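You operate a simulated robot arm through the tools that you are given. There is no shell and no other tool. Be economical: measure what you need, move in short steps, check, and stop when the job is done.

Carry out the task below with a simulated robot arm. There is one attempt and no reset: what you move stays moved.

TASK
Swap the empty oil can for spare A and prime the oiler.
Fine: oiler lever to CLOSED first; old can in the USED tray; press the button once, for one OIL cycle; CLOSED again at the end.

It is judged by the outcome, as a careful person would: the job done as asked, and still so three seconds after it is handed in. It fails if anything else is knocked over, pushed out of place, dropped, spilled or broken.

THE ROBOT
A 6-joint arm with a two-finger parallel gripper, fixed in place. Base frame: the origin is at the foot of the arm, x ahead of it, y to its left, z up; the work surface is at about z = 0.006. Lengths are in m, angles in rad, forces in N, time in s.
With the tool pointing down near the work surface it reaches from about 0.14 to 0.58 m from the base axis. Its first joint turns from -1.152 to 1.152 rad. Payload 2.1 kg.
Tool frame: the origin (TCP) lies between the finger pads and is the grasp point; the fingertips stand 0.03 m ahead of it; z points along the fingers, y is the line along which they close. The gripper opens to 0.094 m. The fingers are 0.028 m wide and 0.01 m thick; the gripper's body (0.05 by 0.096 m) begins 0.055 m behind the TCP.
Orientation is told as [roll, pitch, yaw] about the base's x, y, z axes, in that order, counted from this pose: with the fingers straight down and closing along the base's y, the tool's x points along the base's -x, its y along +y and its z along -z.

THE INTERFACE
- The arm moves only by the tool drive_tool. Its argument "plan" is a list of rows, each a list of 7 numbers: the shift along the base's x, y, z in units of 25 mm (1.0 is 25 mm), then the turn, a rotation vector about the base's x, y, z in units of 5 degrees (1.0 is 5 degrees), then the opening, from 0 (shut) to 1 (fully open). In form: [[x, y, z, ax, ay, az, claw], ...]. A call has 1 to 10 rows; each row shifts and turns the commanded pose from where the row before left it. A call with a number of a shift or a turn outside -1 to 1 is refused whole. A row lasts 0.2 s, in which the tool goes at most 0.05 m and 0.15 rad; a call with a longer step from one row to the next is refused whole, and so is a gripper value outside its range. A pose out of reach is approached as far as the arm can. The call stops where the force on the tool passes 40 N (or 10 N more than at its start, if that is more) or the arm is blocked; 0.2 s more then pass. The fingers move at their own pace (about 0.072 m/s each) and stop on an object; they squeeze with about 42 N. The grip force told is the motor's: it shows also when the fingers shut on nothing. Time passes only in rows, and 0.2 s behind the last, so rows that do not move let the fingers close. It gives the time, the measured TCP pose, the force on the tool (base axes), the opening and the grip force at its end, in the units of the frame above (readings bear some noise).
- Cameras (640 x 400 px; columns grow to the right, rows downward): "scene" is fixed at [0.0443, -0.3599, 0.492]; the picture's right is [0.86, -0.51, 0.00], its down [-0.25, -0.43, -0.87] and it looks along [0.44, 0.75, -0.50] (base axes); focal length 275 px, centre (320, 200). "wrist" rides on the gripper at [-0.037, 0, -0.058] in the tool frame; the picture's right is [0.00, -1.00, 0.00], its down [0.97, 0.00, -0.24] and it looks along [0.24, 0.00, 0.97] (tool axes); focal length 218 px, centre (320, 200).
- camera(camera): a new picture of that camera. No time passes.
- measure_at(camera, pixels): there is no depth. For up to 12 entries [column, row, z] of the newest picture of that camera ("zoom" is the newest enlarged one), the place [x, y] in the base frame at which the ray of that pixel passes the height z, good to about 0.003 m. No time passes.
- enlarge(camera, box): a new picture of the part [left, top, right, bottom] of that camera's present view, enlarged. No time passes.
- job_done(): hands the job in; it is judged then, once.

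Work in short steps. Measure before you move; look again where a grasp or a placing could have gone wrong, and mend it. You have 80 turns and 34 pictures in all, the two below and enlarged ones among them. Open the gripper and draw the arm clear of the work before you hand the job in, unless the task says otherwise; then end with one line.

The tools are called after "Request:" by a JSON object that holds its "method" and its "body". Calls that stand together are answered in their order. drive_tool: Moves the arm, as the interface text tells. Its arguments: {"type":"object","properties":{"plan":{"type":"array","items":{"type":"array","items":{"type":"number"}}}},"required":["plan"]} The other tools are called the same way: camera (camera) takes a picture; measure_at (camera, pixels) gives the place at which the rays of pixels pass given heights; enlarge (camera, box) takes an enlarged picture of a part of a camera's view; job_done () hands the job in.

At the start:

```text
time: 0.0
eef_pos: [0.3696, 0.0896, 0.3914]
ee_rot: [-0.001, 0.0, 0.0]
wrist_force: [0.4, 0.2, -0.3]
gripper_width: 0.094
finger_force: 0.1
```

scene: 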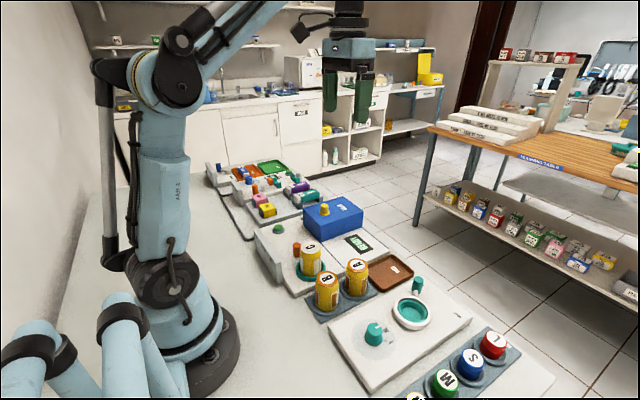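
wrist: 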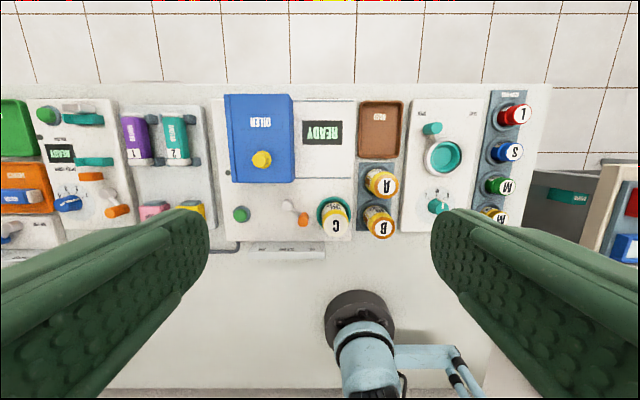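

The oiler looks to be the blue box with the lever near (300,215) and can C at (335,215); spares A and B are at (380,185) and (378,222). I enlarge both views.

Request:
{"method": "enlarge", "body": {"camera": "wrist", "box": [210, 80, 410, 260]}}

Request:
{"method": "enlarge", "body": {"camera": "scene", "box": [240, 180, 440, 330]}}

```text
2.22 times, centred on (310, 170) of wrist
```

zoom: 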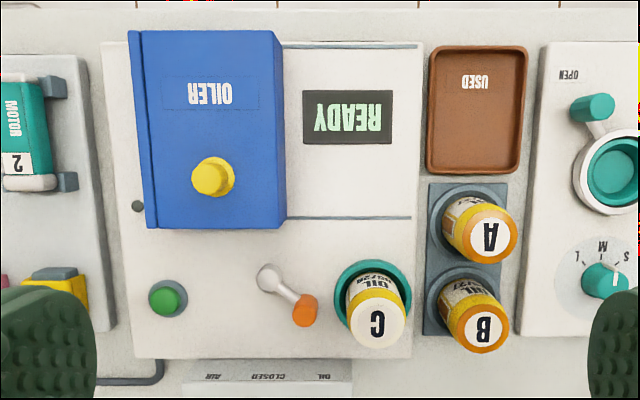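

```text
2.67 times, centred on (340, 255) of scene
```

zoom: 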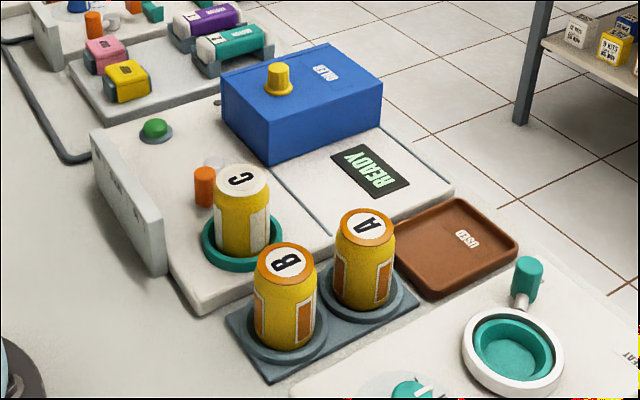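

I measure the can tops, lever knob and button in both cameras at several heights to triangulate.

Request:
{"method": "measure_at", "body": {"camera": "wrist", "pixels": [[335.7, 226.3, 0.08], [335.7, 226.3, 0.14], [387.4, 188, 0.08], [387.4, 188, 0.14], [384.3, 228.5, 0.08], [303.3, 219.5, 0.04], [303.3, 219.5, 0.1], [241.6, 214.1, 0.03], [241.6, 214.1, 0.08], [286, 205, 0.03], [381, 130, 0.01], [381, 130, 0.03]]}}

Request:
{"method": "measure_at", "body": {"camera": "scene", "pixels": [[311.2, 248.3, 0.08], [311.2, 248.3, 0.14], [357.6, 265.1, 0.08], [357.6, 265.1, 0.14], [327.3, 277.5, 0.08], [327.3, 277.5, 0.14], [296.6, 244.5, 0.04], [296.6, 244.5, 0.1], [278.2, 228, 0.03], [278.2, 228, 0.08], [391, 271, 0.01], [391, 271, 0.03]]}}

```text
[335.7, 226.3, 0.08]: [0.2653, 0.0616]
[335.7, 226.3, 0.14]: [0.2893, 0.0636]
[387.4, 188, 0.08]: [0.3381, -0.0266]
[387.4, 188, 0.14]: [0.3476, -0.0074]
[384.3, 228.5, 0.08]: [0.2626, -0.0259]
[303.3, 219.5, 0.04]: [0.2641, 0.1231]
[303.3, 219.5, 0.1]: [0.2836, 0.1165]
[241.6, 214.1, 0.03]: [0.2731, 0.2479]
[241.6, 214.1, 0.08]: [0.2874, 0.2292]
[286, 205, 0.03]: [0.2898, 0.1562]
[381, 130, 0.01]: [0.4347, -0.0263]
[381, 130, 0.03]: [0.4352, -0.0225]
```

```text
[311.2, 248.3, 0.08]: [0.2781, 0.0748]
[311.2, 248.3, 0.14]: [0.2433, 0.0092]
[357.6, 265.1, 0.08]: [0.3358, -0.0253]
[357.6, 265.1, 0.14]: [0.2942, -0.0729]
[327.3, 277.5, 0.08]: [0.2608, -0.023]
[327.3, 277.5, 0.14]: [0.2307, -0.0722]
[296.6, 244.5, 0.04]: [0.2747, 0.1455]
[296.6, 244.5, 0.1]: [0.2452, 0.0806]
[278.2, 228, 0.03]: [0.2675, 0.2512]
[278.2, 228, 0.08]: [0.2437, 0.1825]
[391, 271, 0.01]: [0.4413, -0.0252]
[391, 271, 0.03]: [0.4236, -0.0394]
```

Cans are about z 0.08 on top (A at 0.337,-0.026; C at 0.270,0.062), the lever knob about (0.268,0.122,0.06) and the green button (0.27,0.249,0.03). I descend for a closer look.

Request:
{"method": "drive_tool", "body": {"plan": [[-0.2, 0.27, -0.95, 0, 0, 0, 1], [-0.2, 0.27, -0.95, 0, 0, 0, 1], [-0.2, 0.27, -0.95, 0, 0, 0, 1], [-0.2, 0.27, -0.95, 0, 0, 0, 1], [-0.2, 0.27, -0.95, 0, 0, 0, 1], [-0.2, 0.27, -0.95, 0, 0, 0, 1]]}}

Request:
{"method": "camera", "body": {"camera": "wrist"}}

```text
time: 1.4
eef_pos: [0.338, 0.1305, 0.2475]
ee_rot: [0.001, -0.001, 0.002]
wrist_force: [0.1, 0.3, -0.2]
gripper_width: 0.094
finger_force: 0.1
```

```text
29 pictures are left
```

wrist: 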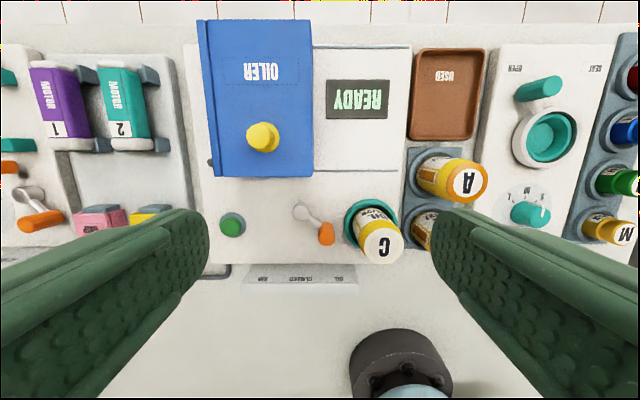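

Request:
{"method": "enlarge", "body": {"camera": "wrist", "box": [200, 180, 410, 300]}}

Request:
{"method": "measure_at", "body": {"camera": "wrist", "pixels": [[326, 239, 0.06], [326, 225, 0.06], [302, 211, 0.03], [302, 211, 0.04], [231, 226, 0.03], [380, 246, 0.092], [380, 246, 0.085], [262, 278, 0.05], [302, 278, 0.05], [338, 278, 0.05], [467, 182, 0.08], [448, 95, 0.01]]}}

```text
3.05 times, centred on (305, 240) of wrist
```

zoom: 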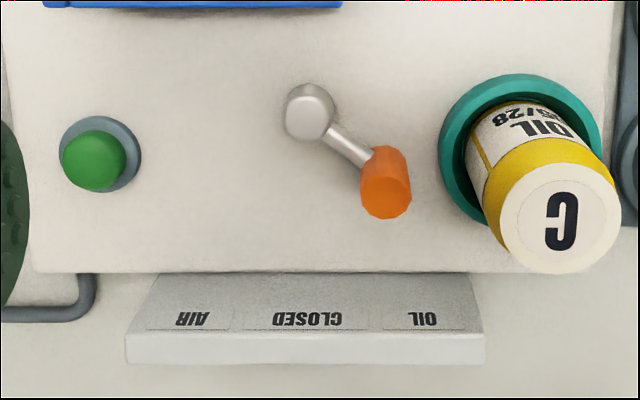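

```text
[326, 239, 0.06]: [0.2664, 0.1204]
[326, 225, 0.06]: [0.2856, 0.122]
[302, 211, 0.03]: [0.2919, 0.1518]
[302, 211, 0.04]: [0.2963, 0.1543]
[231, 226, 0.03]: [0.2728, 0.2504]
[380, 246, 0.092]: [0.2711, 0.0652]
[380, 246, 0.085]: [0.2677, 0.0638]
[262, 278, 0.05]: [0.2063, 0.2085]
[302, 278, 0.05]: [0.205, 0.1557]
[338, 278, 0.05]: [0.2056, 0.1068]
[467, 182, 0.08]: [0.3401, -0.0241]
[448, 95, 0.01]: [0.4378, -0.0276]
```

The lever points to OIL; its knob is at about (0.266,0.122), pivot (0.292,0.152), so CLOSED is knob straight at -x, about (0.252,0.152). I move above the knob with fingers partly open.

Request:
{"method": "drive_tool", "body": {"plan": [[-0.48, -0.06, -0.85, 0, 0, 0, 0.38], [-0.48, -0.06, -0.85, 0, 0, 0, 0.38], [-0.48, -0.06, -0.85, 0, 0, 0, 0.38], [-0.48, -0.06, -0.85, 0, 0, 0, 0.38], [-0.48, -0.06, -0.85, 0, 0, 0, 0.38], [-0.48, -0.06, -0.85, 0, 0, 0, 0.38]]}}

Request:
{"method": "enlarge", "body": {"camera": "scene", "box": [240, 170, 400, 300]}}

Request:
{"method": "camera", "body": {"camera": "wrist"}}

```text
time: 2.8
eef_pos: [0.2669, 0.1212, 0.1205]
ee_rot: [0.0, 0.001, 0.001]
wrist_force: [0.5, -1.0, -0.1]
gripper_width: 0.036
finger_force: 0.0
```

```text
3.08 times, centred on (320, 235) of scene
```

zoom: 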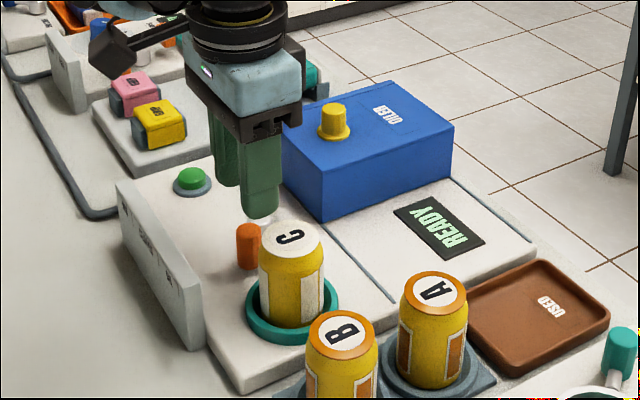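

```text
26 pictures are left
```

wrist: 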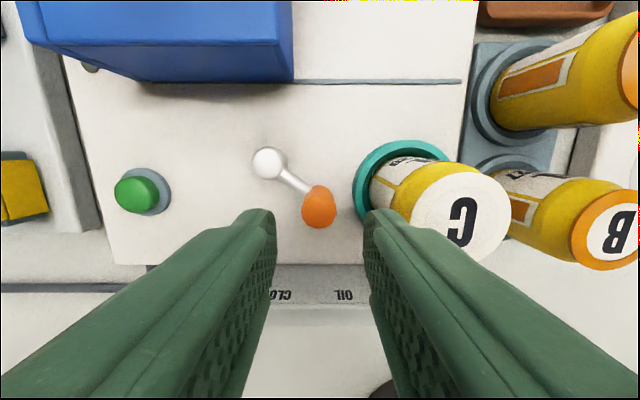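

Request:
{"method": "measure_at", "body": {"camera": "wrist", "pixels": [[319, 212, 0.06], [319, 212, 0.065], [319, 212, 0.055], [303, 207, 0.05], [335, 207, 0.05], [269, 163, 0.04], [269, 163, 0.03], [136, 193, 0.035], [470, 213, 0.09], [470, 213, 0.085]]}}

Request:
{"method": "measure_at", "body": {"camera": "zoom", "pixels": [[320, 200, 0.0]]}}

```text
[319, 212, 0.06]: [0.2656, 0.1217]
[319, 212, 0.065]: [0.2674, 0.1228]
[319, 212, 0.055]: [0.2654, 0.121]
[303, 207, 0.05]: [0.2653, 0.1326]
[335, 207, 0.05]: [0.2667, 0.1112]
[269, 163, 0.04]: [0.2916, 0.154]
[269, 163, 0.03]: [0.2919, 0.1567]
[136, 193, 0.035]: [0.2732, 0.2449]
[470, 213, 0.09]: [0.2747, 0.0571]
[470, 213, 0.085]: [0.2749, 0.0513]
```

```text
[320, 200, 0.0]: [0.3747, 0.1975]
```

Knob centre is between the fingers at (0.266,0.1215). I go down 0.05 and close.

Request:
{"method": "drive_tool", "body": {"plan": [[0, 0, -0.7, 0, 0, 0, 0.38], [0, 0, -0.7, 0, 0, 0, 0.38], [0, 0, -0.6, 0, 0, 0, 0.38], [0, 0, 0, 0, 0, 0, 0.1], [0, 0, 0, 0, 0, 0, 0.1]]}}

```text
time: 4.0
eef_pos: [0.2664, 0.1216, 0.071]
ee_rot: [0.002, -0.002, 0.0]
wrist_force: [2.0, 6.7, -0.8]
gripper_width: 0.0199
finger_force: 45.1
```

Gripped (0.02 m). I swing the knob along the arc toward CLOSED.

Request:
{"method": "drive_tool", "body": {"plan": [[-0.25, 0.24, 0, 0, 0, 0, 0.1], [-0.19, 0.29, 0, 0, 0, 0, 0.1], [-0.14, 0.34, 0, 0, 0, 0, 0.1], [-0.05, 0.28, 0, 0, 0, 0, 0.1], [-0.01, 0.14, 0, 0, 0, 0, 0.1], [0, 0, 0, 0, 0, 0, 0.1]]}}

Request:
{"method": "camera", "body": {"camera": "wrist"}}

```text
time: 5.4
eef_pos: [0.252, 0.1534, 0.0717]
ee_rot: [-0.001, 0.001, -0.001]
wrist_force: [-5.4, -7.8, 9.6]
gripper_width: 0.0201
finger_force: 45.2
```

```text
25 pictures are left
```

wrist: 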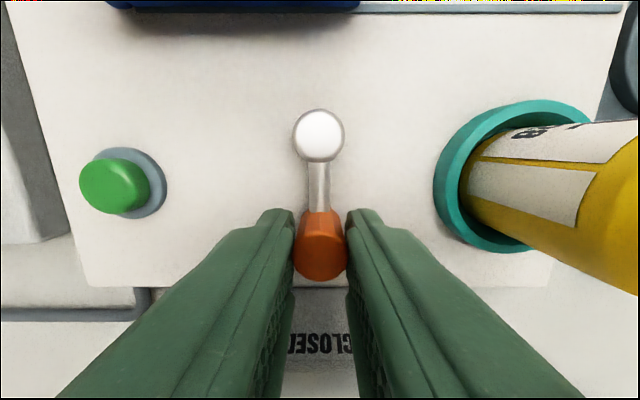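

Lever is straight at CLOSED. I release gently, rise, and move above can C.

Request:
{"method": "drive_tool", "body": {"plan": [[0, 0, 0, 0, 0, 0, 0.4], [0, 0, 0, 0, 0, 0, 0.4], [0, 0, 1, 0, 0, 0, 0.4], [0, 0, 1, 0, 0, 0, 0.4], [0, 0, 1, 0, 0, 0, 0.4], [0, 0, 1, 0, 0, 0, 1], [0.27, -1, 0, 0, 0, 0, 1], [0.27, -1, 0, 0, 0, 0, 1], [0.27, -1, 0, 0, 0, 0, 1], [0, -0.7, 0, 0, 0, 0, 1]]}}

Request:
{"method": "camera", "body": {"camera": "wrist"}}

Request:
{"method": "enlarge", "body": {"camera": "scene", "box": [240, 170, 400, 300]}}

```text
time: 7.6
eef_pos: [0.2726, 0.0602, 0.1721]
ee_rot: [-0.001, 0.001, -0.002]
wrist_force: [0.8, -0.1, -1.4]
gripper_width: 0.094
finger_force: 0.1
```

```text
24 pictures are left
```

wrist: 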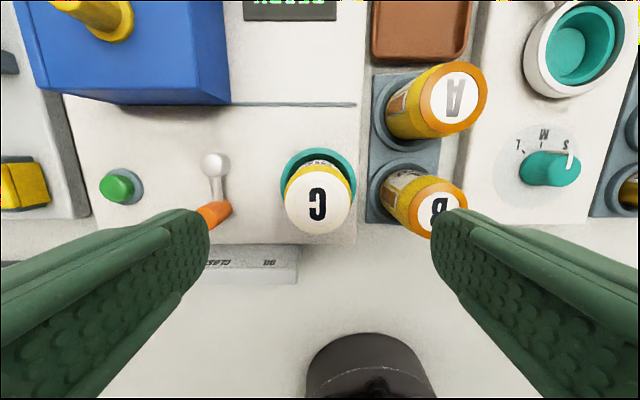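

```text
3.08 times, centred on (320, 235) of scene
```

zoom: 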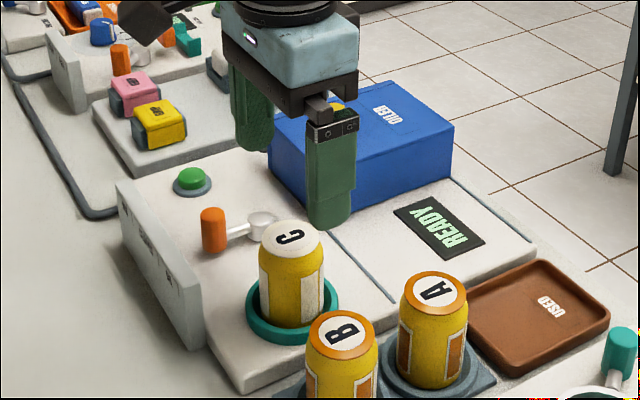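

Request:
{"method": "measure_at", "body": {"camera": "wrist", "pixels": [[318, 203, 0.09], [318, 203, 0.095], [318, 203, 0.085], [285, 203, 0.09], [353, 203, 0.09], [318, 188, 0.025], [281, 172, 0.025], [356, 172, 0.025], [459, 96, 0.08], [459, 96, 0.085], [439, 212, 0.08], [213, 213, 0.06]]}}

Request:
{"method": "measure_at", "body": {"camera": "zoom", "pixels": [[291, 238, 0.09], [291, 238, 0.085], [435, 290, 0.08], [435, 290, 0.085], [293, 315, 0.03], [293, 338, 0.025], [429, 380, 0.015], [538, 315, 0.01], [470, 328, 0.015], [607, 325, 0.015], [535, 262, 0.015], [540, 370, 0.015]]}}

```text
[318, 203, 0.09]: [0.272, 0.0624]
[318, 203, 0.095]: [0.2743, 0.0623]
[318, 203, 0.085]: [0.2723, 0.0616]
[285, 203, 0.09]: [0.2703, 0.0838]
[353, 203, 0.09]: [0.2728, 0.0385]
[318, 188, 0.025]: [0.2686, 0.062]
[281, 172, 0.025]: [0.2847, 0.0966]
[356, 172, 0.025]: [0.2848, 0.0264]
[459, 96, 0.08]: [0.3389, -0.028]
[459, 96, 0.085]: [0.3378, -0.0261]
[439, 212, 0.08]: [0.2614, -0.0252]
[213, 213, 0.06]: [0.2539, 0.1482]
```

```text
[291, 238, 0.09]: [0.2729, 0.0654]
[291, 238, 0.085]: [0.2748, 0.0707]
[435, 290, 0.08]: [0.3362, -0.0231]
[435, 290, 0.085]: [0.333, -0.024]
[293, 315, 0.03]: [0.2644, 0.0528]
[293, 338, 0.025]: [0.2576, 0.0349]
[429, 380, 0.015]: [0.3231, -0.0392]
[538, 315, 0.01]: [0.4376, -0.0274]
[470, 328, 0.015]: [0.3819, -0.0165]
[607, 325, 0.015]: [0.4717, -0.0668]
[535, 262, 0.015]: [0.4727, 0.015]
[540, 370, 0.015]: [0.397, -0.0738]
```

Can C is centred at (0.272,0.062), Ø0.045; I descend to TCP z 0.075 (tips 0.045, above the socket collar) and grip.

Request:
{"method": "drive_tool", "body": {"plan": [[0, 0.07, -0.98, 0, 0, 0, 0.8], [0, 0, -0.98, 0, 0, 0, 0.8], [0, 0, -0.98, 0, 0, 0, 0.8], [0, 0, -0.94, 0, 0, 0, 0.8], [0, 0, 0, 0, 0, 0, 0.3], [0, 0, 0, 0, 0, 0, 0.3], [0, 0, 0, 0, 0, 0, 0.3]]}}

Request:
{"method": "drive_tool", "body": {"plan": [[0, 0, 0.2, 0, 0, 0, 0.3], [0, 0, 0.4, 0, 0, 0, 0.3], [0, 0, 0.6, 0, 0, 0, 0.3], [0, 0, 0.8, 0, 0, 0, 0.3]]}}

Request:
{"method": "enlarge", "body": {"camera": "scene", "box": [240, 170, 400, 300]}}

```text
time: 9.2
eef_pos: [0.272, 0.0632, 0.0748]
ee_rot: [0.001, 0.0, 0.0]
wrist_force: [-0.3, -0.9, 0.0]
gripper_width: 0.0473
finger_force: 42.2
```

```text
time: 10.2
eef_pos: [0.2714, 0.0638, 0.1221]
ee_rot: [0.0, -0.001, 0.001]
wrist_force: [0.9, -0.3, -0.3]
gripper_width: 0.0463
finger_force: 41.9
```

```text
3.08 times, centred on (320, 235) of scene
```

zoom: 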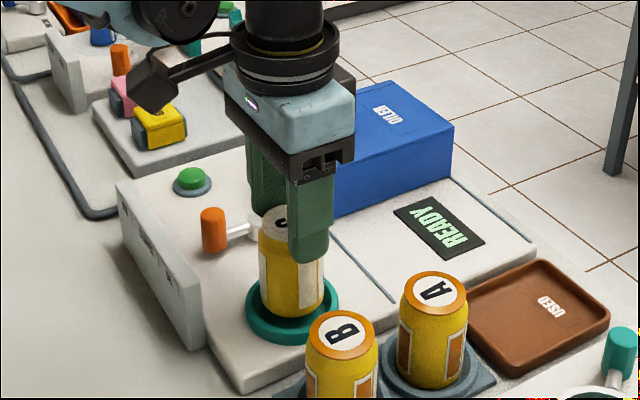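

The can appears to have risen less than the gripper; I check with the wrist camera.

Request:
{"method": "camera", "body": {"camera": "wrist"}}

Request:
{"method": "enlarge", "body": {"camera": "scene", "box": [275, 210, 355, 275]}}

```text
21 pictures are left
```

wrist: 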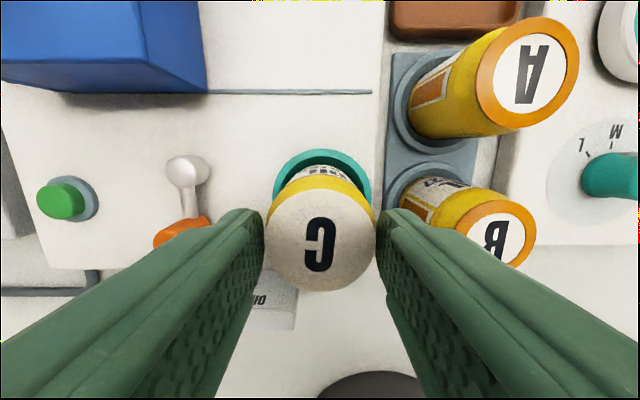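

```text
6.15 times, centred on (315, 242) of scene
```

zoom: 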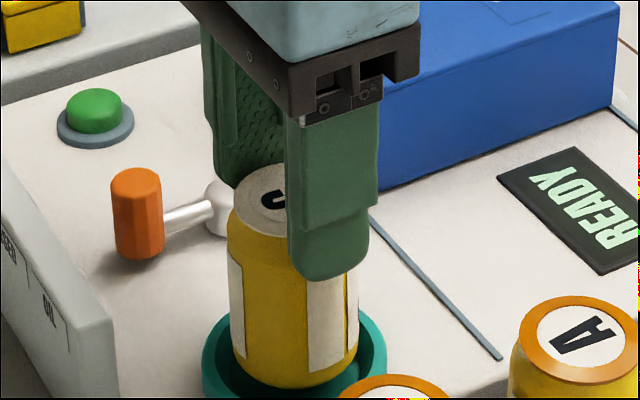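

The can rose only ~15 mm while the gripper rose 47 mm, so it slipped in the fingers. I lower it back to seat, regrip deeper and lift slower.

Request:
{"method": "drive_tool", "body": {"plan": [[0, 0, -0.3, 0, 0, 0, 0.3], [0, 0, -0.3, 0, 0, 0, 0.3], [0, 0, 0, 0, 0, 0, 0.3]]}}

```text
time: 10.9
eef_pos: [0.273, 0.0626, 0.1099]
ee_rot: [-0.003, 0.003, 0.001]
wrist_force: [-2.1, -0.6, 12.3]
gripper_width: 0.0466
finger_force: 41.7
stopped in row 3: the force on the tool passed its limit (the readings are from after the stop); the commanded pose is now the measured one
```

Seated again (force 12 N). I open, descend to z 0.072 and regrip, then lift in small steps.

Request:
{"method": "drive_tool", "body": {"plan": [[0, 0, 0, 0, 0, 0, 0.75], [0, 0, 0, 0, 0, 0, 0.75], [0, 0, -0.5, 0, 0, 0, 0.75], [0, 0, -0.5, 0, 0, 0, 0.75], [0, 0, -0.5, 0, 0, 0, 0.75], [0, 0, 0, 0, 0, 0, 0.3], [0, 0, 0, 0, 0, 0, 0.3], [0, 0, 0, 0, 0, 0, 0.3]]}}

Request:
{"method": "drive_tool", "body": {"plan": [[0, 0, 0.1, 0, 0, 0, 0.3], [0, 0, 0.1, 0, 0, 0, 0.3]]}}

Request:
{"method": "drive_tool", "body": {"plan": [[0, 0, 0.15, 0, 0, 0, 0.3], [0, 0, 0.15, 0, 0, 0, 0.3]]}}

Request:
{"method": "drive_tool", "body": {"plan": [[0, 0, 0.2, 0, 0, 0, 0.3], [0, 0, 0.2, 0, 0, 0, 0.3]]}}

Request:
{"method": "enlarge", "body": {"camera": "scene", "box": [275, 210, 355, 275]}}

```text
time: 12.7
eef_pos: [0.2711, 0.0635, 0.072]
ee_rot: [-0.003, 0.001, 0.0]
wrist_force: [0.0, -0.9, -1.3]
gripper_width: 0.047
finger_force: 42.0
```

```text
time: 13.3
eef_pos: [0.2728, 0.0638, 0.076]
ee_rot: [-0.002, 0.002, 0.001]
wrist_force: [1.1, 0.1, 0.3]
gripper_width: 0.0469
finger_force: 42.0
```

```text
time: 13.9
eef_pos: [0.2721, 0.0639, 0.0839]
ee_rot: [-0.002, 0.001, 0.0]
wrist_force: [0.3, 0.3, -1.9]
gripper_width: 0.0467
finger_force: 42.2
```

```text
time: 14.5
eef_pos: [0.2723, 0.0634, 0.0948]
ee_rot: [-0.001, 0.003, 0.002]
wrist_force: [0.7, -0.3, -2.1]
gripper_width: 0.0468
finger_force: 42.2
```

```text
6.15 times, centred on (315, 242) of scene
```

zoom: 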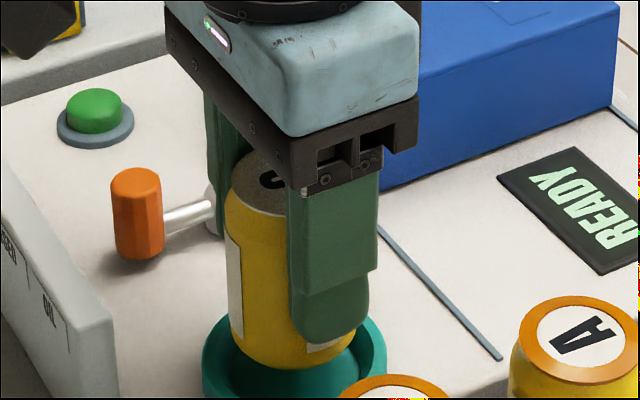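

The can is now lifting with the gripper. I continue slowly.

Request:
{"method": "drive_tool", "body": {"plan": [[0, 0, 0.2, 0, 0, 0, 0.3], [0, 0, 0.2, 0, 0, 0, 0.3], [0, 0, 0.3, 0, 0, 0, 0.3], [0, 0, 0.3, 0, 0, 0, 0.3], [0, 0, 0.4, 0, 0, 0, 0.3], [0, 0, 0.4, 0, 0, 0, 0.3], [0, 0, 0.4, 0, 0, 0, 0.3]]}}

Request:
{"method": "enlarge", "body": {"camera": "scene", "box": [240, 150, 400, 280]}}

```text
time: 16.1
eef_pos: [0.2712, 0.0632, 0.149]
ee_rot: [-0.002, 0.002, -0.002]
wrist_force: [-0.6, 0.3, -1.4]
gripper_width: 0.0469
finger_force: 42.2
```

```text
3.08 times, centred on (320, 215) of scene
```

zoom: 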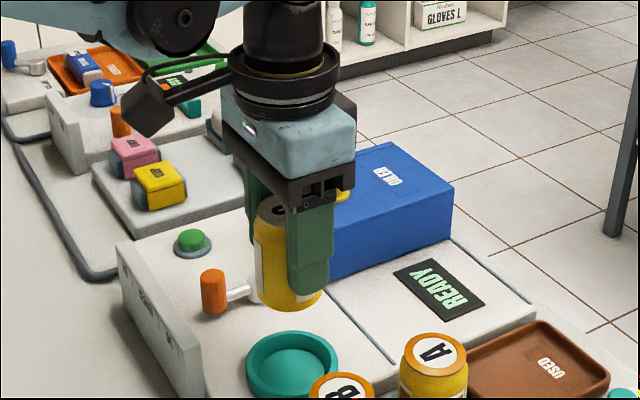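

Can C is free of the socket. I raise a bit more and carry it over the USED tray centre (0.437,-0.027).

Request:
{"method": "drive_tool", "body": {"plan": [[0, 0, 0.5, 0, 0, 0, 0.3], [0.3, -0.15, 0.5, 0, 0, 0, 0.3], [0.7, -0.4, 0, 0, 0, 0, 0.3], [0.9, -0.5, 0, 0, 0, 0, 0.3], [0.9, -0.5, 0, 0, 0, 0, 0.3], [0.9, -0.5, 0, 0, 0, 0, 0.3], [0.9, -0.5, 0, 0, 0, 0, 0.3], [0.9, -0.5, 0, 0, 0, 0, 0.3], [0.8, -0.4, 0, 0, 0, 0, 0.3], [0.34, -0.15, 0, 0, 0, 0, 0.3]]}}

Request:
{"method": "enlarge", "body": {"camera": "scene", "box": [290, 170, 450, 300]}}

```text
time: 18.3
eef_pos: [0.4382, -0.0273, 0.1742]
ee_rot: [-0.003, 0.002, 0.001]
wrist_force: [0.4, 0.6, -1.5]
gripper_width: 0.0469
finger_force: 42.6
```

```text
3.08 times, centred on (370, 235) of scene
```

zoom: 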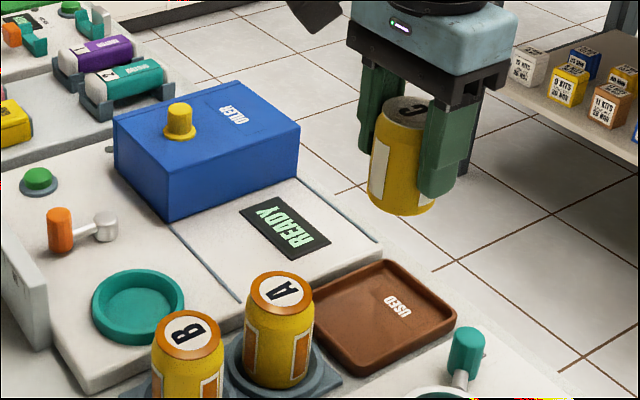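

Good. I lower to just above the tray, then creep.

Request:
{"method": "drive_tool", "body": {"plan": [[0, 0, -0.9, 0, 0, 0, 0.3], [0, 0, -0.9, 0, 0, 0, 0.3], [0, 0, -0.9, 0, 0, 0, 0.3], [0, 0, -0.9, 0, 0, 0, 0.3], [0, 0, -0.4, 0, 0, 0, 0.3]]}}

Request:
{"method": "drive_tool", "body": {"plan": [[0, 0, -0.12, 0, 0, 0, 0.3], [0, 0, -0.12, 0, 0, 0, 0.3]]}}

Request:
{"method": "enlarge", "body": {"camera": "scene", "box": [350, 220, 450, 300]}}

```text
time: 19.5
eef_pos: [0.4377, -0.027, 0.0735]
ee_rot: [-0.003, 0.002, 0.0]
wrist_force: [-0.9, -0.1, -1.0]
gripper_width: 0.0467
finger_force: 41.7
```

```text
time: 20.1
eef_pos: [0.4374, -0.0274, 0.0683]
ee_rot: [-0.001, 0.003, 0.001]
wrist_force: [0.0, 1.0, -1.4]
gripper_width: 0.0468
finger_force: 42.0
```

```text
5.00 times, centred on (400, 260) of scene
```

zoom: 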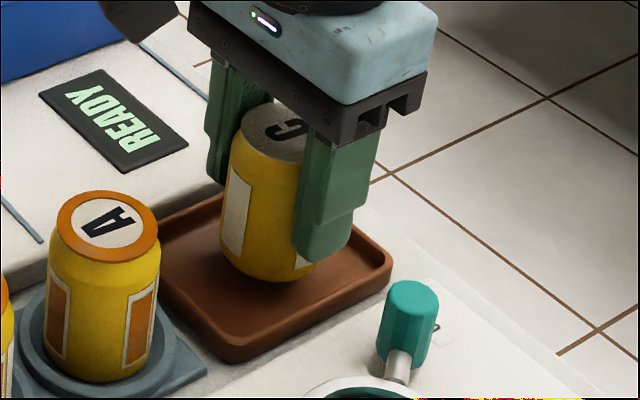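

Still slightly above the tray floor; I creep down until contact.

Request:
{"method": "drive_tool", "body": {"plan": [[0, 0, -0.12, 0, 0, 0, 0.3], [0, 0, -0.12, 0, 0, 0, 0.3]]}}

Request:
{"method": "drive_tool", "body": {"plan": [[0, 0, -0.1, 0, 0, 0, 0.3], [0, 0, -0.1, 0, 0, 0, 0.3], [0, 0, -0.1, 0, 0, 0, 0.3]]}}

```text
time: 20.7
eef_pos: [0.4389, -0.0276, 0.0627]
ee_rot: [-0.001, 0.002, 0.0]
wrist_force: [-0.2, -0.9, -1.3]
gripper_width: 0.0468
finger_force: 42.2
```

```text
time: 21.5
eef_pos: [0.4379, -0.0267, 0.056]
ee_rot: [-0.001, 0.002, -0.001]
wrist_force: [1.8, -1.2, 33.1]
gripper_width: 0.0468
finger_force: 42.1
```

Contact (33 N). I ease up, release slowly, and rise.

Request:
{"method": "drive_tool", "body": {"plan": [[0, 0, 0.06, 0, 0, 0, 0.3], [0, 0, 0, 0, 0, 0, 0.6], [0, 0, 0, 0, 0, 0, 0.75], [0, 0, 0, 0, 0, 0, 0.75], [0, 0, 0.5, 0, 0, 0, 0.75], [0, 0, 1, 0, 0, 0, 0.75], [0, 0, 1, 0, 0, 0, 0.75], [0, 0, 1, 0, 0, 0, 0.75], [0, 0, 1, 0, 0, 0, 0.75]]}}

Request:
{"method": "camera", "body": {"camera": "wrist"}}

```text
time: 23.5
eef_pos: [0.4373, -0.0269, 0.1694]
ee_rot: [-0.002, 0.002, 0.001]
wrist_force: [-0.4, -0.2, 0.0]
gripper_width: 0.0706
finger_force: 0.0
```

```text
15 pictures are left
```

wrist: 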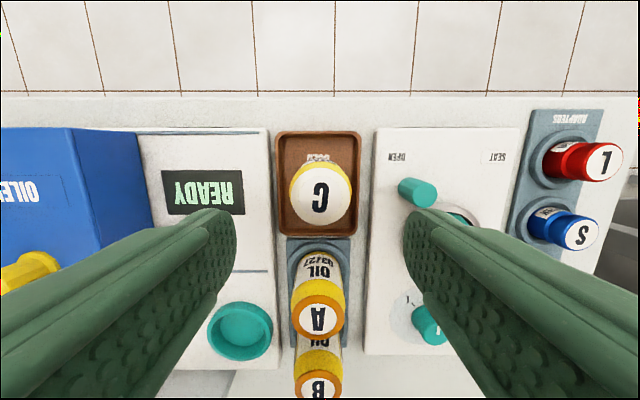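

Can C stands in the tray. I measure A's top at (319,318) and the socket at (240,330).

Request:
{"method": "measure_at", "body": {"camera": "wrist", "pixels": [[318, 318, 0.08], [292, 310, 0.08], [344, 310, 0.08], [240, 333, 0.03], [240, 328, 0.025], [209, 330, 0.03], [274, 330, 0.03]]}}

```text
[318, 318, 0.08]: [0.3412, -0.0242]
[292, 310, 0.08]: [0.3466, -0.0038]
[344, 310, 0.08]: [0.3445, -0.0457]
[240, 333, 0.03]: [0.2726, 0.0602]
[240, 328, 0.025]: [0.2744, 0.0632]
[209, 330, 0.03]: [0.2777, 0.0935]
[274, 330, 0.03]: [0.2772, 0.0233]
```

Request:
{"method": "drive_tool", "body": {"plan": [[-0.8, 0.03, 0, 0, 0, 0, 0.8], [-0.8, 0.03, 0, 0, 0, 0, 0.8], [-0.8, 0, 0, 0, 0, 0, 0.8], [-0.8, 0, 0, 0, 0, 0, 0.8], [-0.8, 0, 0, 0, 0, 0, 0.8], [0, 0, 0, 0, 0, 0, 0.8]]}}

Request:
{"method": "camera", "body": {"camera": "wrist"}}

```text
time: 24.9
eef_pos: [0.3358, -0.0243, 0.1677]
ee_rot: [-0.001, 0.001, 0.0]
wrist_force: [0.4, 0.1, 0.5]
gripper_width: 0.0749
finger_force: 0.1
```

```text
14 pictures are left
```

wrist: 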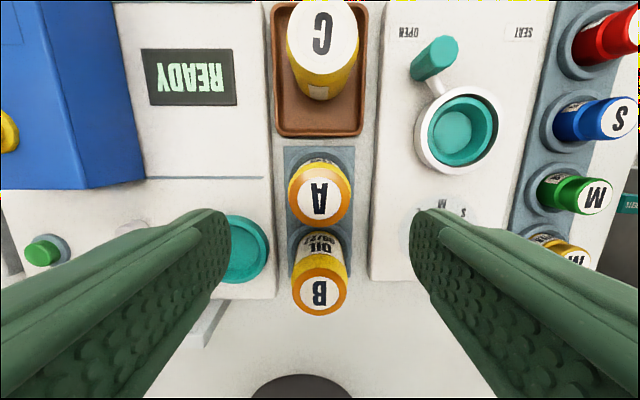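

Request:
{"method": "measure_at", "body": {"camera": "wrist", "pixels": [[319, 199, 0.08], [319, 199, 0.085], [319, 199, 0.075], [289, 199, 0.08], [350, 199, 0.08], [319, 167, 0.08], [319, 228, 0.08], [427, 200, 0.06], [222, 250, 0.03], [269, 250, 0.03]]}}

```text
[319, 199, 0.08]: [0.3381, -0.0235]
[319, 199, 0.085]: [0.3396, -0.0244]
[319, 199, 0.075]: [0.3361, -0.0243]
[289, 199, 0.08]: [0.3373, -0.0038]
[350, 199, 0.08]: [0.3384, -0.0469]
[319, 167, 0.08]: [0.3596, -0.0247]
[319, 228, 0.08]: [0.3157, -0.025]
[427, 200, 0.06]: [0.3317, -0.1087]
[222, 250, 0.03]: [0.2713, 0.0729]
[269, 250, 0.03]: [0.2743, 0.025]
```

A centred at (0.338,-0.025). I descend to z≈0.061 and grip, then lift slowly.

Request:
{"method": "drive_tool", "body": {"plan": [[0.06, -0.02, -0.9, 0, 0, 0, 0.8], [0, 0, -0.9, 0, 0, 0, 0.8], [0, 0, -0.9, 0, 0, 0, 0.8], [0, 0, -0.9, 0, 0, 0, 0.8], [0, 0, -0.65, 0, 0, 0, 0.8], [0, 0, 0, 0, 0, 0, 0.3], [0, 0, 0, 0, 0, 0, 0.3], [0, 0, 0, 0, 0, 0, 0.3]]}}

Request:
{"method": "drive_tool", "body": {"plan": [[0, 0, 0.1, 0, 0, 0, 0.3], [0, 0, 0.1, 0, 0, 0, 0.3], [0, 0, 0.15, 0, 0, 0, 0.3], [0, 0, 0.15, 0, 0, 0, 0.3], [0, 0, 0.2, 0, 0, 0, 0.3], [0, 0, 0.2, 0, 0, 0, 0.3], [0, 0, 0.25, 0, 0, 0, 0.3], [0, 0, 0.25, 0, 0, 0, 0.3], [0, 0, 0.3, 0, 0, 0, 0.3], [0, 0, 0.3, 0, 0, 0, 0.3]]}}

Request:
{"method": "enlarge", "body": {"camera": "scene", "box": [270, 190, 430, 320]}}

```text
time: 26.7
eef_pos: [0.3393, -0.0255, 0.0623]
ee_rot: [-0.001, 0.002, 0.001]
wrist_force: [-0.1, 0.5, 0.1]
gripper_width: 0.0473
finger_force: 42.0
```

```text
time: 28.9
eef_pos: [0.3394, -0.0254, 0.1132]
ee_rot: [-0.002, 0.002, 0.0]
wrist_force: [-0.2, 0.0, -1.4]
gripper_width: 0.0471
finger_force: 42.4
```

```text
3.08 times, centred on (350, 255) of scene
```

zoom: 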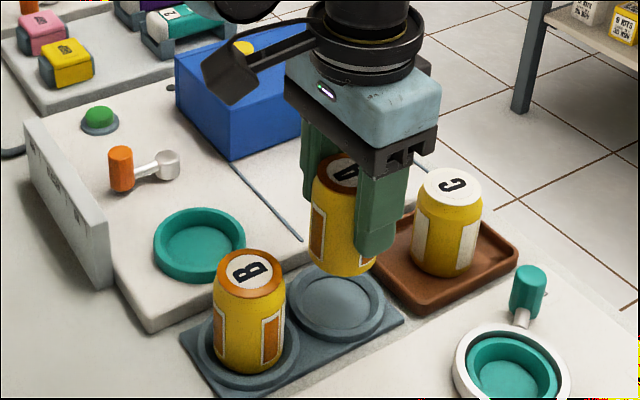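

A is held. I raise and carry it above the socket.

Request:
{"method": "drive_tool", "body": {"plan": [[0, 0, 0.7, 0, 0, 0, 0.3], [0, 0, 0.7, 0, 0, 0, 0.3], [-0.3, 0.4, 0.6, 0, 0, 0, 0.3], [-0.5, 0.65, 0, 0, 0, 0, 0.3], [-0.5, 0.7, 0, 0, 0, 0, 0.3], [-0.5, 0.7, 0, 0, 0, 0, 0.3], [-0.5, 0.65, 0, 0, 0, 0, 0.3], [-0.36, 0.44, 0, 0, 0, 0, 0.3], [0, 0, -0.7, 0, 0, 0, 0.3], [0, 0, -0.7, 0, 0, 0, 0.3]]}}

Request:
{"method": "camera", "body": {"camera": "wrist"}}

Request:
{"method": "enlarge", "body": {"camera": "scene", "box": [250, 190, 370, 290]}}

```text
time: 31.1
eef_pos: [0.2733, 0.0634, 0.1273]
ee_rot: [0.0, 0.002, -0.001]
wrist_force: [0.5, -0.5, -0.9]
gripper_width: 0.0473
finger_force: 41.7
```

```text
12 pictures are left
```

wrist: 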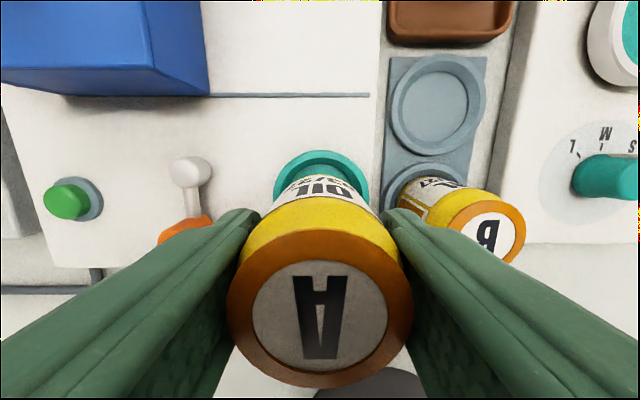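

```text
4.00 times, centred on (310, 240) of scene
```

zoom: 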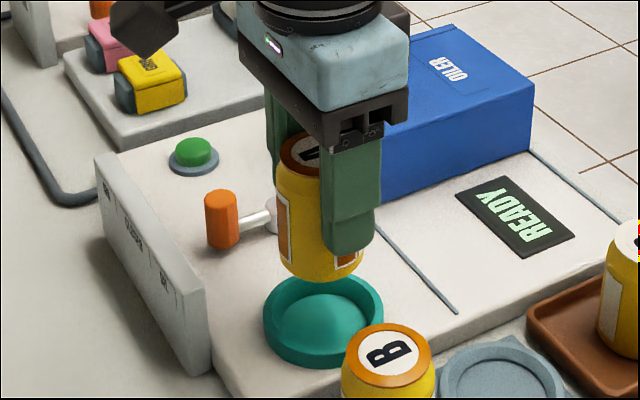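

Aligned with the socket (ring centre col 321). I lower toward the seat.

Request:
{"method": "drive_tool", "body": {"plan": [[0, 0, -0.5, 0, 0, 0, 0.3], [0, 0, -0.5, 0, 0, 0, 0.3], [0, 0, -0.4, 0, 0, 0, 0.3], [0, 0, -0.3, 0, 0, 0, 0.3]]}}

Request:
{"method": "drive_tool", "body": {"plan": [[0, 0, -0.12, 0, 0, 0, 0.3], [0, 0, -0.12, 0, 0, 0, 0.3]]}}

Request:
{"method": "drive_tool", "body": {"plan": [[0, 0, -0.1, 0, 0, 0, 0.3], [0, 0, -0.1, 0, 0, 0, 0.3]]}}

```text
time: 32.1
eef_pos: [0.2723, 0.0623, 0.0856]
ee_rot: [-0.002, 0.002, 0.0]
wrist_force: [-1.2, 0.6, -1.6]
gripper_width: 0.047
finger_force: 41.8
```

```text
time: 32.7
eef_pos: [0.2737, 0.063, 0.0798]
ee_rot: [-0.001, 0.003, 0.0]
wrist_force: [0.0, -0.3, -0.9]
gripper_width: 0.0473
finger_force: 41.5
```

```text
time: 33.4
eef_pos: [0.2739, 0.0628, 0.0753]
ee_rot: [-0.003, 0.006, 0.001]
wrist_force: [-2.8, -0.7, 16.3]
gripper_width: 0.0473
finger_force: 41.8
stopped in row 2: the force on the tool passed its limit (the readings are from after the stop); the commanded pose is now the measured one
```

Contact at z 0.0753, near the expected seat. I check visually.

Request:
{"method": "enlarge", "body": {"camera": "scene", "box": [275, 210, 355, 275]}}

```text
6.15 times, centred on (315, 242) of scene
```

zoom: 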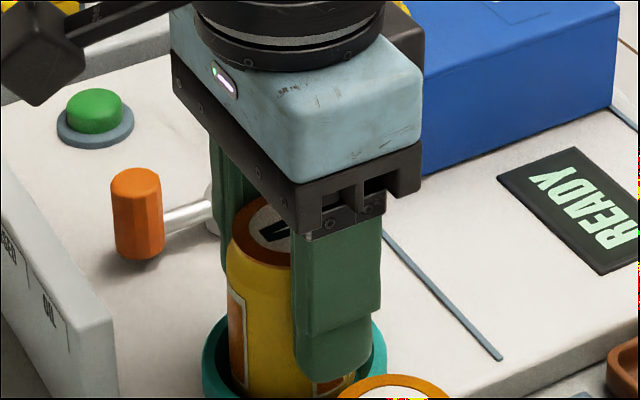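

Looks seated or within a mm or so. I release and rise to check.

Request:
{"method": "drive_tool", "body": {"plan": [[0, 0, 0.04, 0, 0, 0, 0.3], [0, 0, 0, 0, 0, 0, 0.6], [0, 0, 0, 0, 0, 0, 0.75], [0, 0, 0, 0, 0, 0, 0.75], [0, 0, 0.5, 0, 0, 0, 0.75], [0, 0, 1, 0, 0, 0, 0.75], [0, 0, 1, 0, 0, 0, 0.75], [0, 0, 1, 0, 0, 0, 0.75], [0, 0, 0.4, 0, 0, 0, 0.75]]}}

Request:
{"method": "enlarge", "body": {"camera": "scene", "box": [240, 170, 400, 300]}}

```text
time: 35.4
eef_pos: [0.2731, 0.0622, 0.1757]
ee_rot: [-0.003, 0.005, -0.001]
wrist_force: [-0.4, -0.3, 0.0]
gripper_width: 0.0703
finger_force: 0.1
```

```text
3.08 times, centred on (320, 235) of scene
```

zoom: 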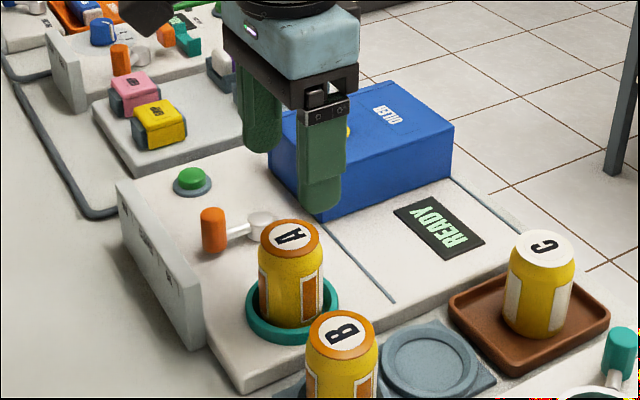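

A sits exactly where C was. Now back to the lever knob at (0.252,0.1535), descend and grip.

Request:
{"method": "drive_tool", "body": {"plan": [[-0.21, 0.91, 0, 0, 0, 0, 0.38], [-0.21, 0.91, 0, 0, 0, 0, 0.38], [-0.21, 0.91, 0, 0, 0, 0, 0.38], [-0.21, 0.91, 0, 0, 0, 0, 0.38], [0, 0, -0.9, 0, 0, 0, 0.38], [0, 0, -0.9, 0, 0, 0, 0.38], [0, 0, -0.9, 0, 0, 0, 0.38], [0, 0, 0, 0, 0, 0, 0.38]]}}

Request:
{"method": "drive_tool", "body": {"plan": [[0, 0, -0.75, 0, 0, 0, 0.38], [0, 0, -0.74, 0, 0, 0, 0.38], [0, 0, 0, 0, 0, 0, 0.1], [0, 0, 0, 0, 0, 0, 0.1]]}}

```text
time: 37.2
eef_pos: [0.2522, 0.154, 0.1068]
ee_rot: [-0.003, 0.006, 0.0]
wrist_force: [0.3, -1.4, -0.2]
gripper_width: 0.0356
finger_force: 0.1
```

```text
time: 38.2
eef_pos: [0.2531, 0.1541, 0.0709]
ee_rot: [-0.002, 0.005, 0.0]
wrist_force: [-2.1, -0.9, 6.6]
gripper_width: 0.0203
finger_force: 44.8
```

Gripped; reverse arc to OIL.

Request:
{"method": "drive_tool", "body": {"plan": [[0.01, -0.14, 0, 0, 0, 0, 0.1], [0.04, -0.28, 0, 0, 0, 0, 0.1], [0.13, -0.35, 0, 0, 0, 0, 0.1], [0.18, -0.3, 0, 0, 0, 0, 0.1], [0.23, -0.24, 0, 0, 0, 0, 0.1], [0, 0, 0, 0, 0, 0, 0.1]]}}

Request:
{"method": "drive_tool", "body": {"plan": [[0, 0, 0, 0, 0, 0, 0.38], [0, 0, 0, 0, 0, 0, 0.38], [0, 0, 1, 0, 0, 0, 0.38], [0, 0, 1, 0, 0, 0, 0.38], [0, 0, 0.5, 0, 0, 0, 0.38]]}}

Request:
{"method": "camera", "body": {"camera": "wrist"}}

```text
time: 39.6
eef_pos: [0.2661, 0.1214, 0.0703]
ee_rot: [0.003, 0.009, 0.002]
wrist_force: [-12.9, 19.6, 7.2]
gripper_width: 0.0201
finger_force: 45.0
```

```text
time: 40.8
eef_pos: [0.2673, 0.1206, 0.133]
ee_rot: [-0.003, 0.002, 0.001]
wrist_force: [-0.3, 0.2, -0.4]
gripper_width: 0.0355
finger_force: 0.0
```

```text
8 pictures are left
```

wrist: 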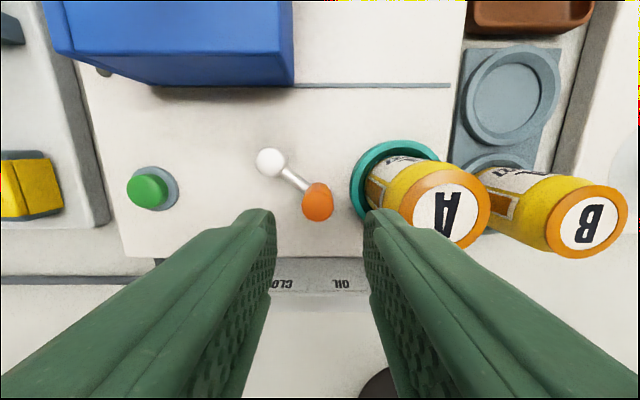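

Lever is back at OIL. I measure the button (148,191), shut the fingers, and go above it.

Request:
{"method": "measure_at", "body": {"camera": "wrist", "pixels": [[147, 191, 0.03], [147, 191, 0.035], [147, 191, 0.04], [154, 187, 0.022]]}}

Request:
{"method": "drive_tool", "body": {"plan": [[0.04, 0.84, 0, 0, 0, 0, 0], [0.04, 0.84, 0, 0, 0, 0, 0], [0.04, 0.84, 0, 0, 0, 0, 0], [0.04, 0.84, 0, 0, 0, 0, 0], [0.04, 0.84, 0, 0, 0, 0, 0], [0.04, 0.84, 0, 0, 0, 0, 0], [0, 0, 0, 0, 0, 0, 0]]}}

Request:
{"method": "camera", "body": {"camera": "wrist"}}

```text
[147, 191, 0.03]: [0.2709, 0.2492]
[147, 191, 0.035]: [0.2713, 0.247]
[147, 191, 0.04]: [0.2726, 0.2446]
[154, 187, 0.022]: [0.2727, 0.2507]
```

```text
time: 42.4
eef_pos: [0.2734, 0.2481, 0.1318]
ee_rot: [-0.003, 0.005, 0.001]
wrist_force: [0.2, 0.1, 0.1]
gripper_width: 0.0002
finger_force: 32.8
```

```text
7 pictures are left
```

wrist: 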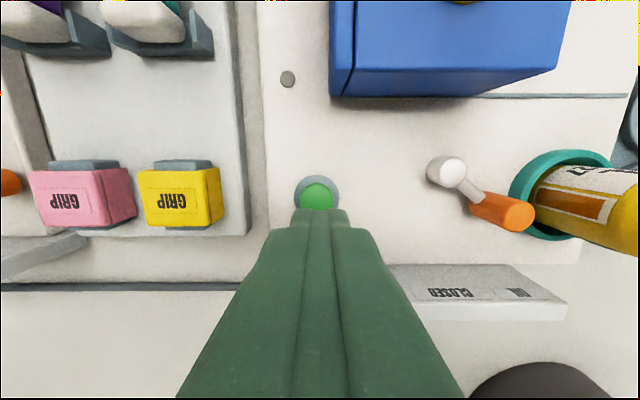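

Centred over the button. I descend to tips ~0.045.

Request:
{"method": "drive_tool", "body": {"plan": [[-0.04, 0.05, -0.8, 0, 0, 0, 0], [0, 0, -0.8, 0, 0, 0, 0], [0, 0, -0.6, 0, 0, 0, 0]]}}

Request:
{"method": "drive_tool", "body": {"plan": [[0, 0, -0.12, 0, 0, 0, 0], [0, 0, -0.12, 0, 0, 0, 0]]}}

```text
time: 43.2
eef_pos: [0.2722, 0.2485, 0.0775]
ee_rot: [-0.002, 0.007, -0.001]
wrist_force: [0.3, 0.1, 0.3]
gripper_width: 0.0001
finger_force: 32.7
```

```text
time: 43.8
eef_pos: [0.2709, 0.2475, 0.0708]
ee_rot: [-0.005, 0.005, -0.001]
wrist_force: [0.0, 0.9, 0.1]
gripper_width: 0.0
finger_force: 32.8
```

Request:
{"method": "drive_tool", "body": {"plan": [[0, 0, -0.1, 0, 0, 0, 0], [0, 0, -0.1, 0, 0, 0, 0]]}}

```text
time: 44.4
eef_pos: [0.2716, 0.2486, 0.067]
ee_rot: [-0.004, 0.006, -0.001]
wrist_force: [0.6, -0.5, 0.1]
gripper_width: 0.0
finger_force: 33.6
```

Request:
{"method": "drive_tool", "body": {"plan": [[0, 0, -0.08, 0, 0, 0, 0], [0, 0, -0.08, 0, 0, 0, 0]]}}

```text
time: 45.0
eef_pos: [0.2719, 0.248, 0.0624]
ee_rot: [-0.002, 0.006, 0.002]
wrist_force: [-1.4, -0.7, 1.2]
gripper_width: 0.0
finger_force: 32.6
```

Request:
{"method": "drive_tool", "body": {"plan": [[0, 0, -0.08, 0, 0, 0, 0], [0, 0, -0.04, 0, 0, 0, 0]]}}

Request:
{"method": "enlarge", "body": {"camera": "scene", "box": [240, 170, 400, 300]}}

```text
time: 45.6
eef_pos: [0.2723, 0.2482, 0.0588]
ee_rot: [-0.002, 0.005, 0.0]
wrist_force: [-2.0, 1.2, 2.4]
gripper_width: 0.0
finger_force: 33.2
```

```text
3.08 times, centred on (320, 235) of scene
```

zoom: 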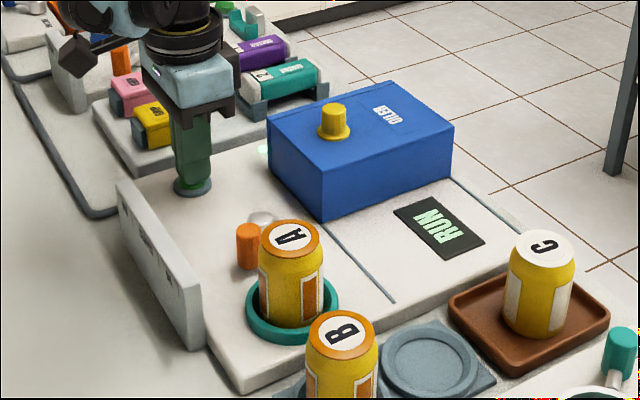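

The display shows RUN: the press registered. I rise straight off and wait for the cycle to end.

Request:
{"method": "drive_tool", "body": {"plan": [[0, 0, 0.8, 0, 0, 0, 0], [0, 0, 1, 0, 0, 0, 0], [0, 0, 1, 0, 0, 0, 0], [0, 0, 0, 0, 0, 0, 0], [0, 0, 0, 0, 0, 0, 0], [0, 0, 0, 0, 0, 0, 0], [0, 0, 0, 0, 0, 0, 0], [0, 0, 0, 0, 0, 0, 0], [0, 0, 0, 0, 0, 0, 0], [0, 0, 0, 0, 0, 0, 0]]}}

Request:
{"method": "drive_tool", "body": {"plan": [[0, 0, 0, 0, 0, 0, 0.38], [0, 0, 0, 0, 0, 0, 0.38], [0, 0, 0, 0, 0, 0, 0.38], [0, 0, 0, 0, 0, 0, 0.38], [0, 0, 0, 0, 0, 0, 0.38], [0, 0, 0, 0, 0, 0, 0.38], [0, 0, 0, 0, 0, 0, 0.38], [0, 0, 0, 0, 0, 0, 0.38], [0, 0, 0, 0, 0, 0, 0.38], [0, 0, 0, 0, 0, 0, 0.38]]}}

Request:
{"method": "enlarge", "body": {"camera": "scene", "box": [240, 170, 400, 300]}}

```text
time: 47.8
eef_pos: [0.2721, 0.2483, 0.1294]
ee_rot: [-0.003, 0.005, -0.001]
wrist_force: [-0.4, -0.1, -0.1]
gripper_width: 0.0
finger_force: 33.2
```

```text
time: 50.0
eef_pos: [0.2715, 0.2475, 0.1292]
ee_rot: [-0.004, 0.006, -0.001]
wrist_force: [0.1, -0.2, 0.4]
gripper_width: 0.0359
finger_force: 0.0
```

```text
3.08 times, centred on (320, 235) of scene
```

zoom: 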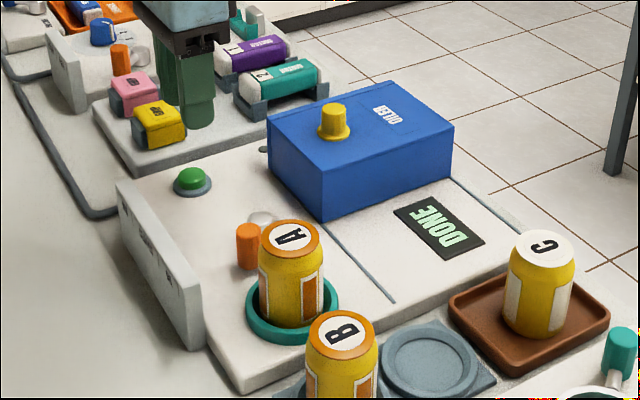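

DONE is shown. I go back over the knob at (0.2665,0.1215), grip it and swing to CLOSED.

Request:
{"method": "drive_tool", "body": {"plan": [[-0.04, -0.84, 0, 0, 0, 0, 0.38], [-0.04, -0.84, 0, 0, 0, 0, 0.38], [-0.04, -0.84, 0, 0, 0, 0, 0.38], [-0.03, -0.84, 0, 0, 0, 0, 0.38], [-0.03, -0.84, 0, 0, 0, 0, 0.38], [-0.03, -0.86, 0, 0, 0, 0, 0.38], [0, 0, 0, 0, 0, 0, 0.38]]}}

```text
time: 51.6
eef_pos: [0.2653, 0.1201, 0.128]
ee_rot: [-0.001, 0.006, 0.0]
wrist_force: [-0.6, -0.2, 0.7]
gripper_width: 0.0355
finger_force: 0.1
```

Request:
{"method": "drive_tool", "body": {"plan": [[0.03, 0.04, -0.8, 0, 0, 0, 0.38], [0, 0, -0.8, 0, 0, 0, 0.38], [0, 0, -0.7, 0, 0, 0, 0.38], [0, 0, 0, 0, 0, 0, 0.1], [0, 0, 0, 0, 0, 0, 0.1]]}}

Request:
{"method": "drive_tool", "body": {"plan": [[-0.25, 0.24, 0, 0, 0, 0, 0.1], [-0.19, 0.29, 0, 0, 0, 0, 0.1], [-0.13, 0.34, 0, 0, 0, 0, 0.1], [-0.03, 0.28, 0, 0, 0, 0, 0.1], [0, 0.14, 0, 0, 0, 0, 0.1], [0, 0, 0, 0, 0, 0, 0.1]]}}

Request:
{"method": "camera", "body": {"camera": "wrist"}}

```text
time: 52.8
eef_pos: [0.2673, 0.1225, 0.0718]
ee_rot: [-0.004, 0.007, -0.001]
wrist_force: [-1.3, -1.6, 4.1]
gripper_width: 0.02
finger_force: 45.2
```

```text
time: 54.2
eef_pos: [0.2518, 0.1559, 0.072]
ee_rot: [-0.002, 0.005, 0.001]
wrist_force: [-6.9, -8.6, -3.6]
gripper_width: 0.0205
finger_force: 45.1
```

```text
4 pictures are left
```

wrist: 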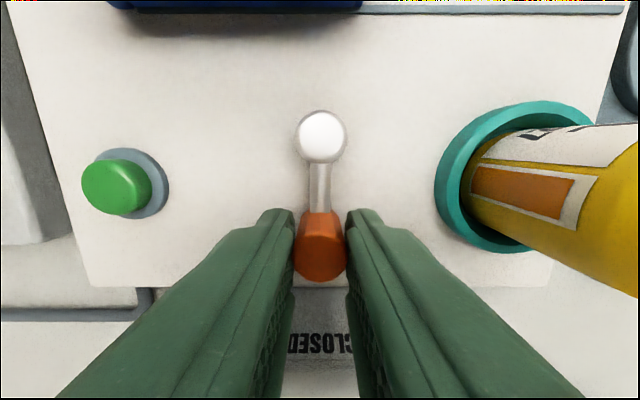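

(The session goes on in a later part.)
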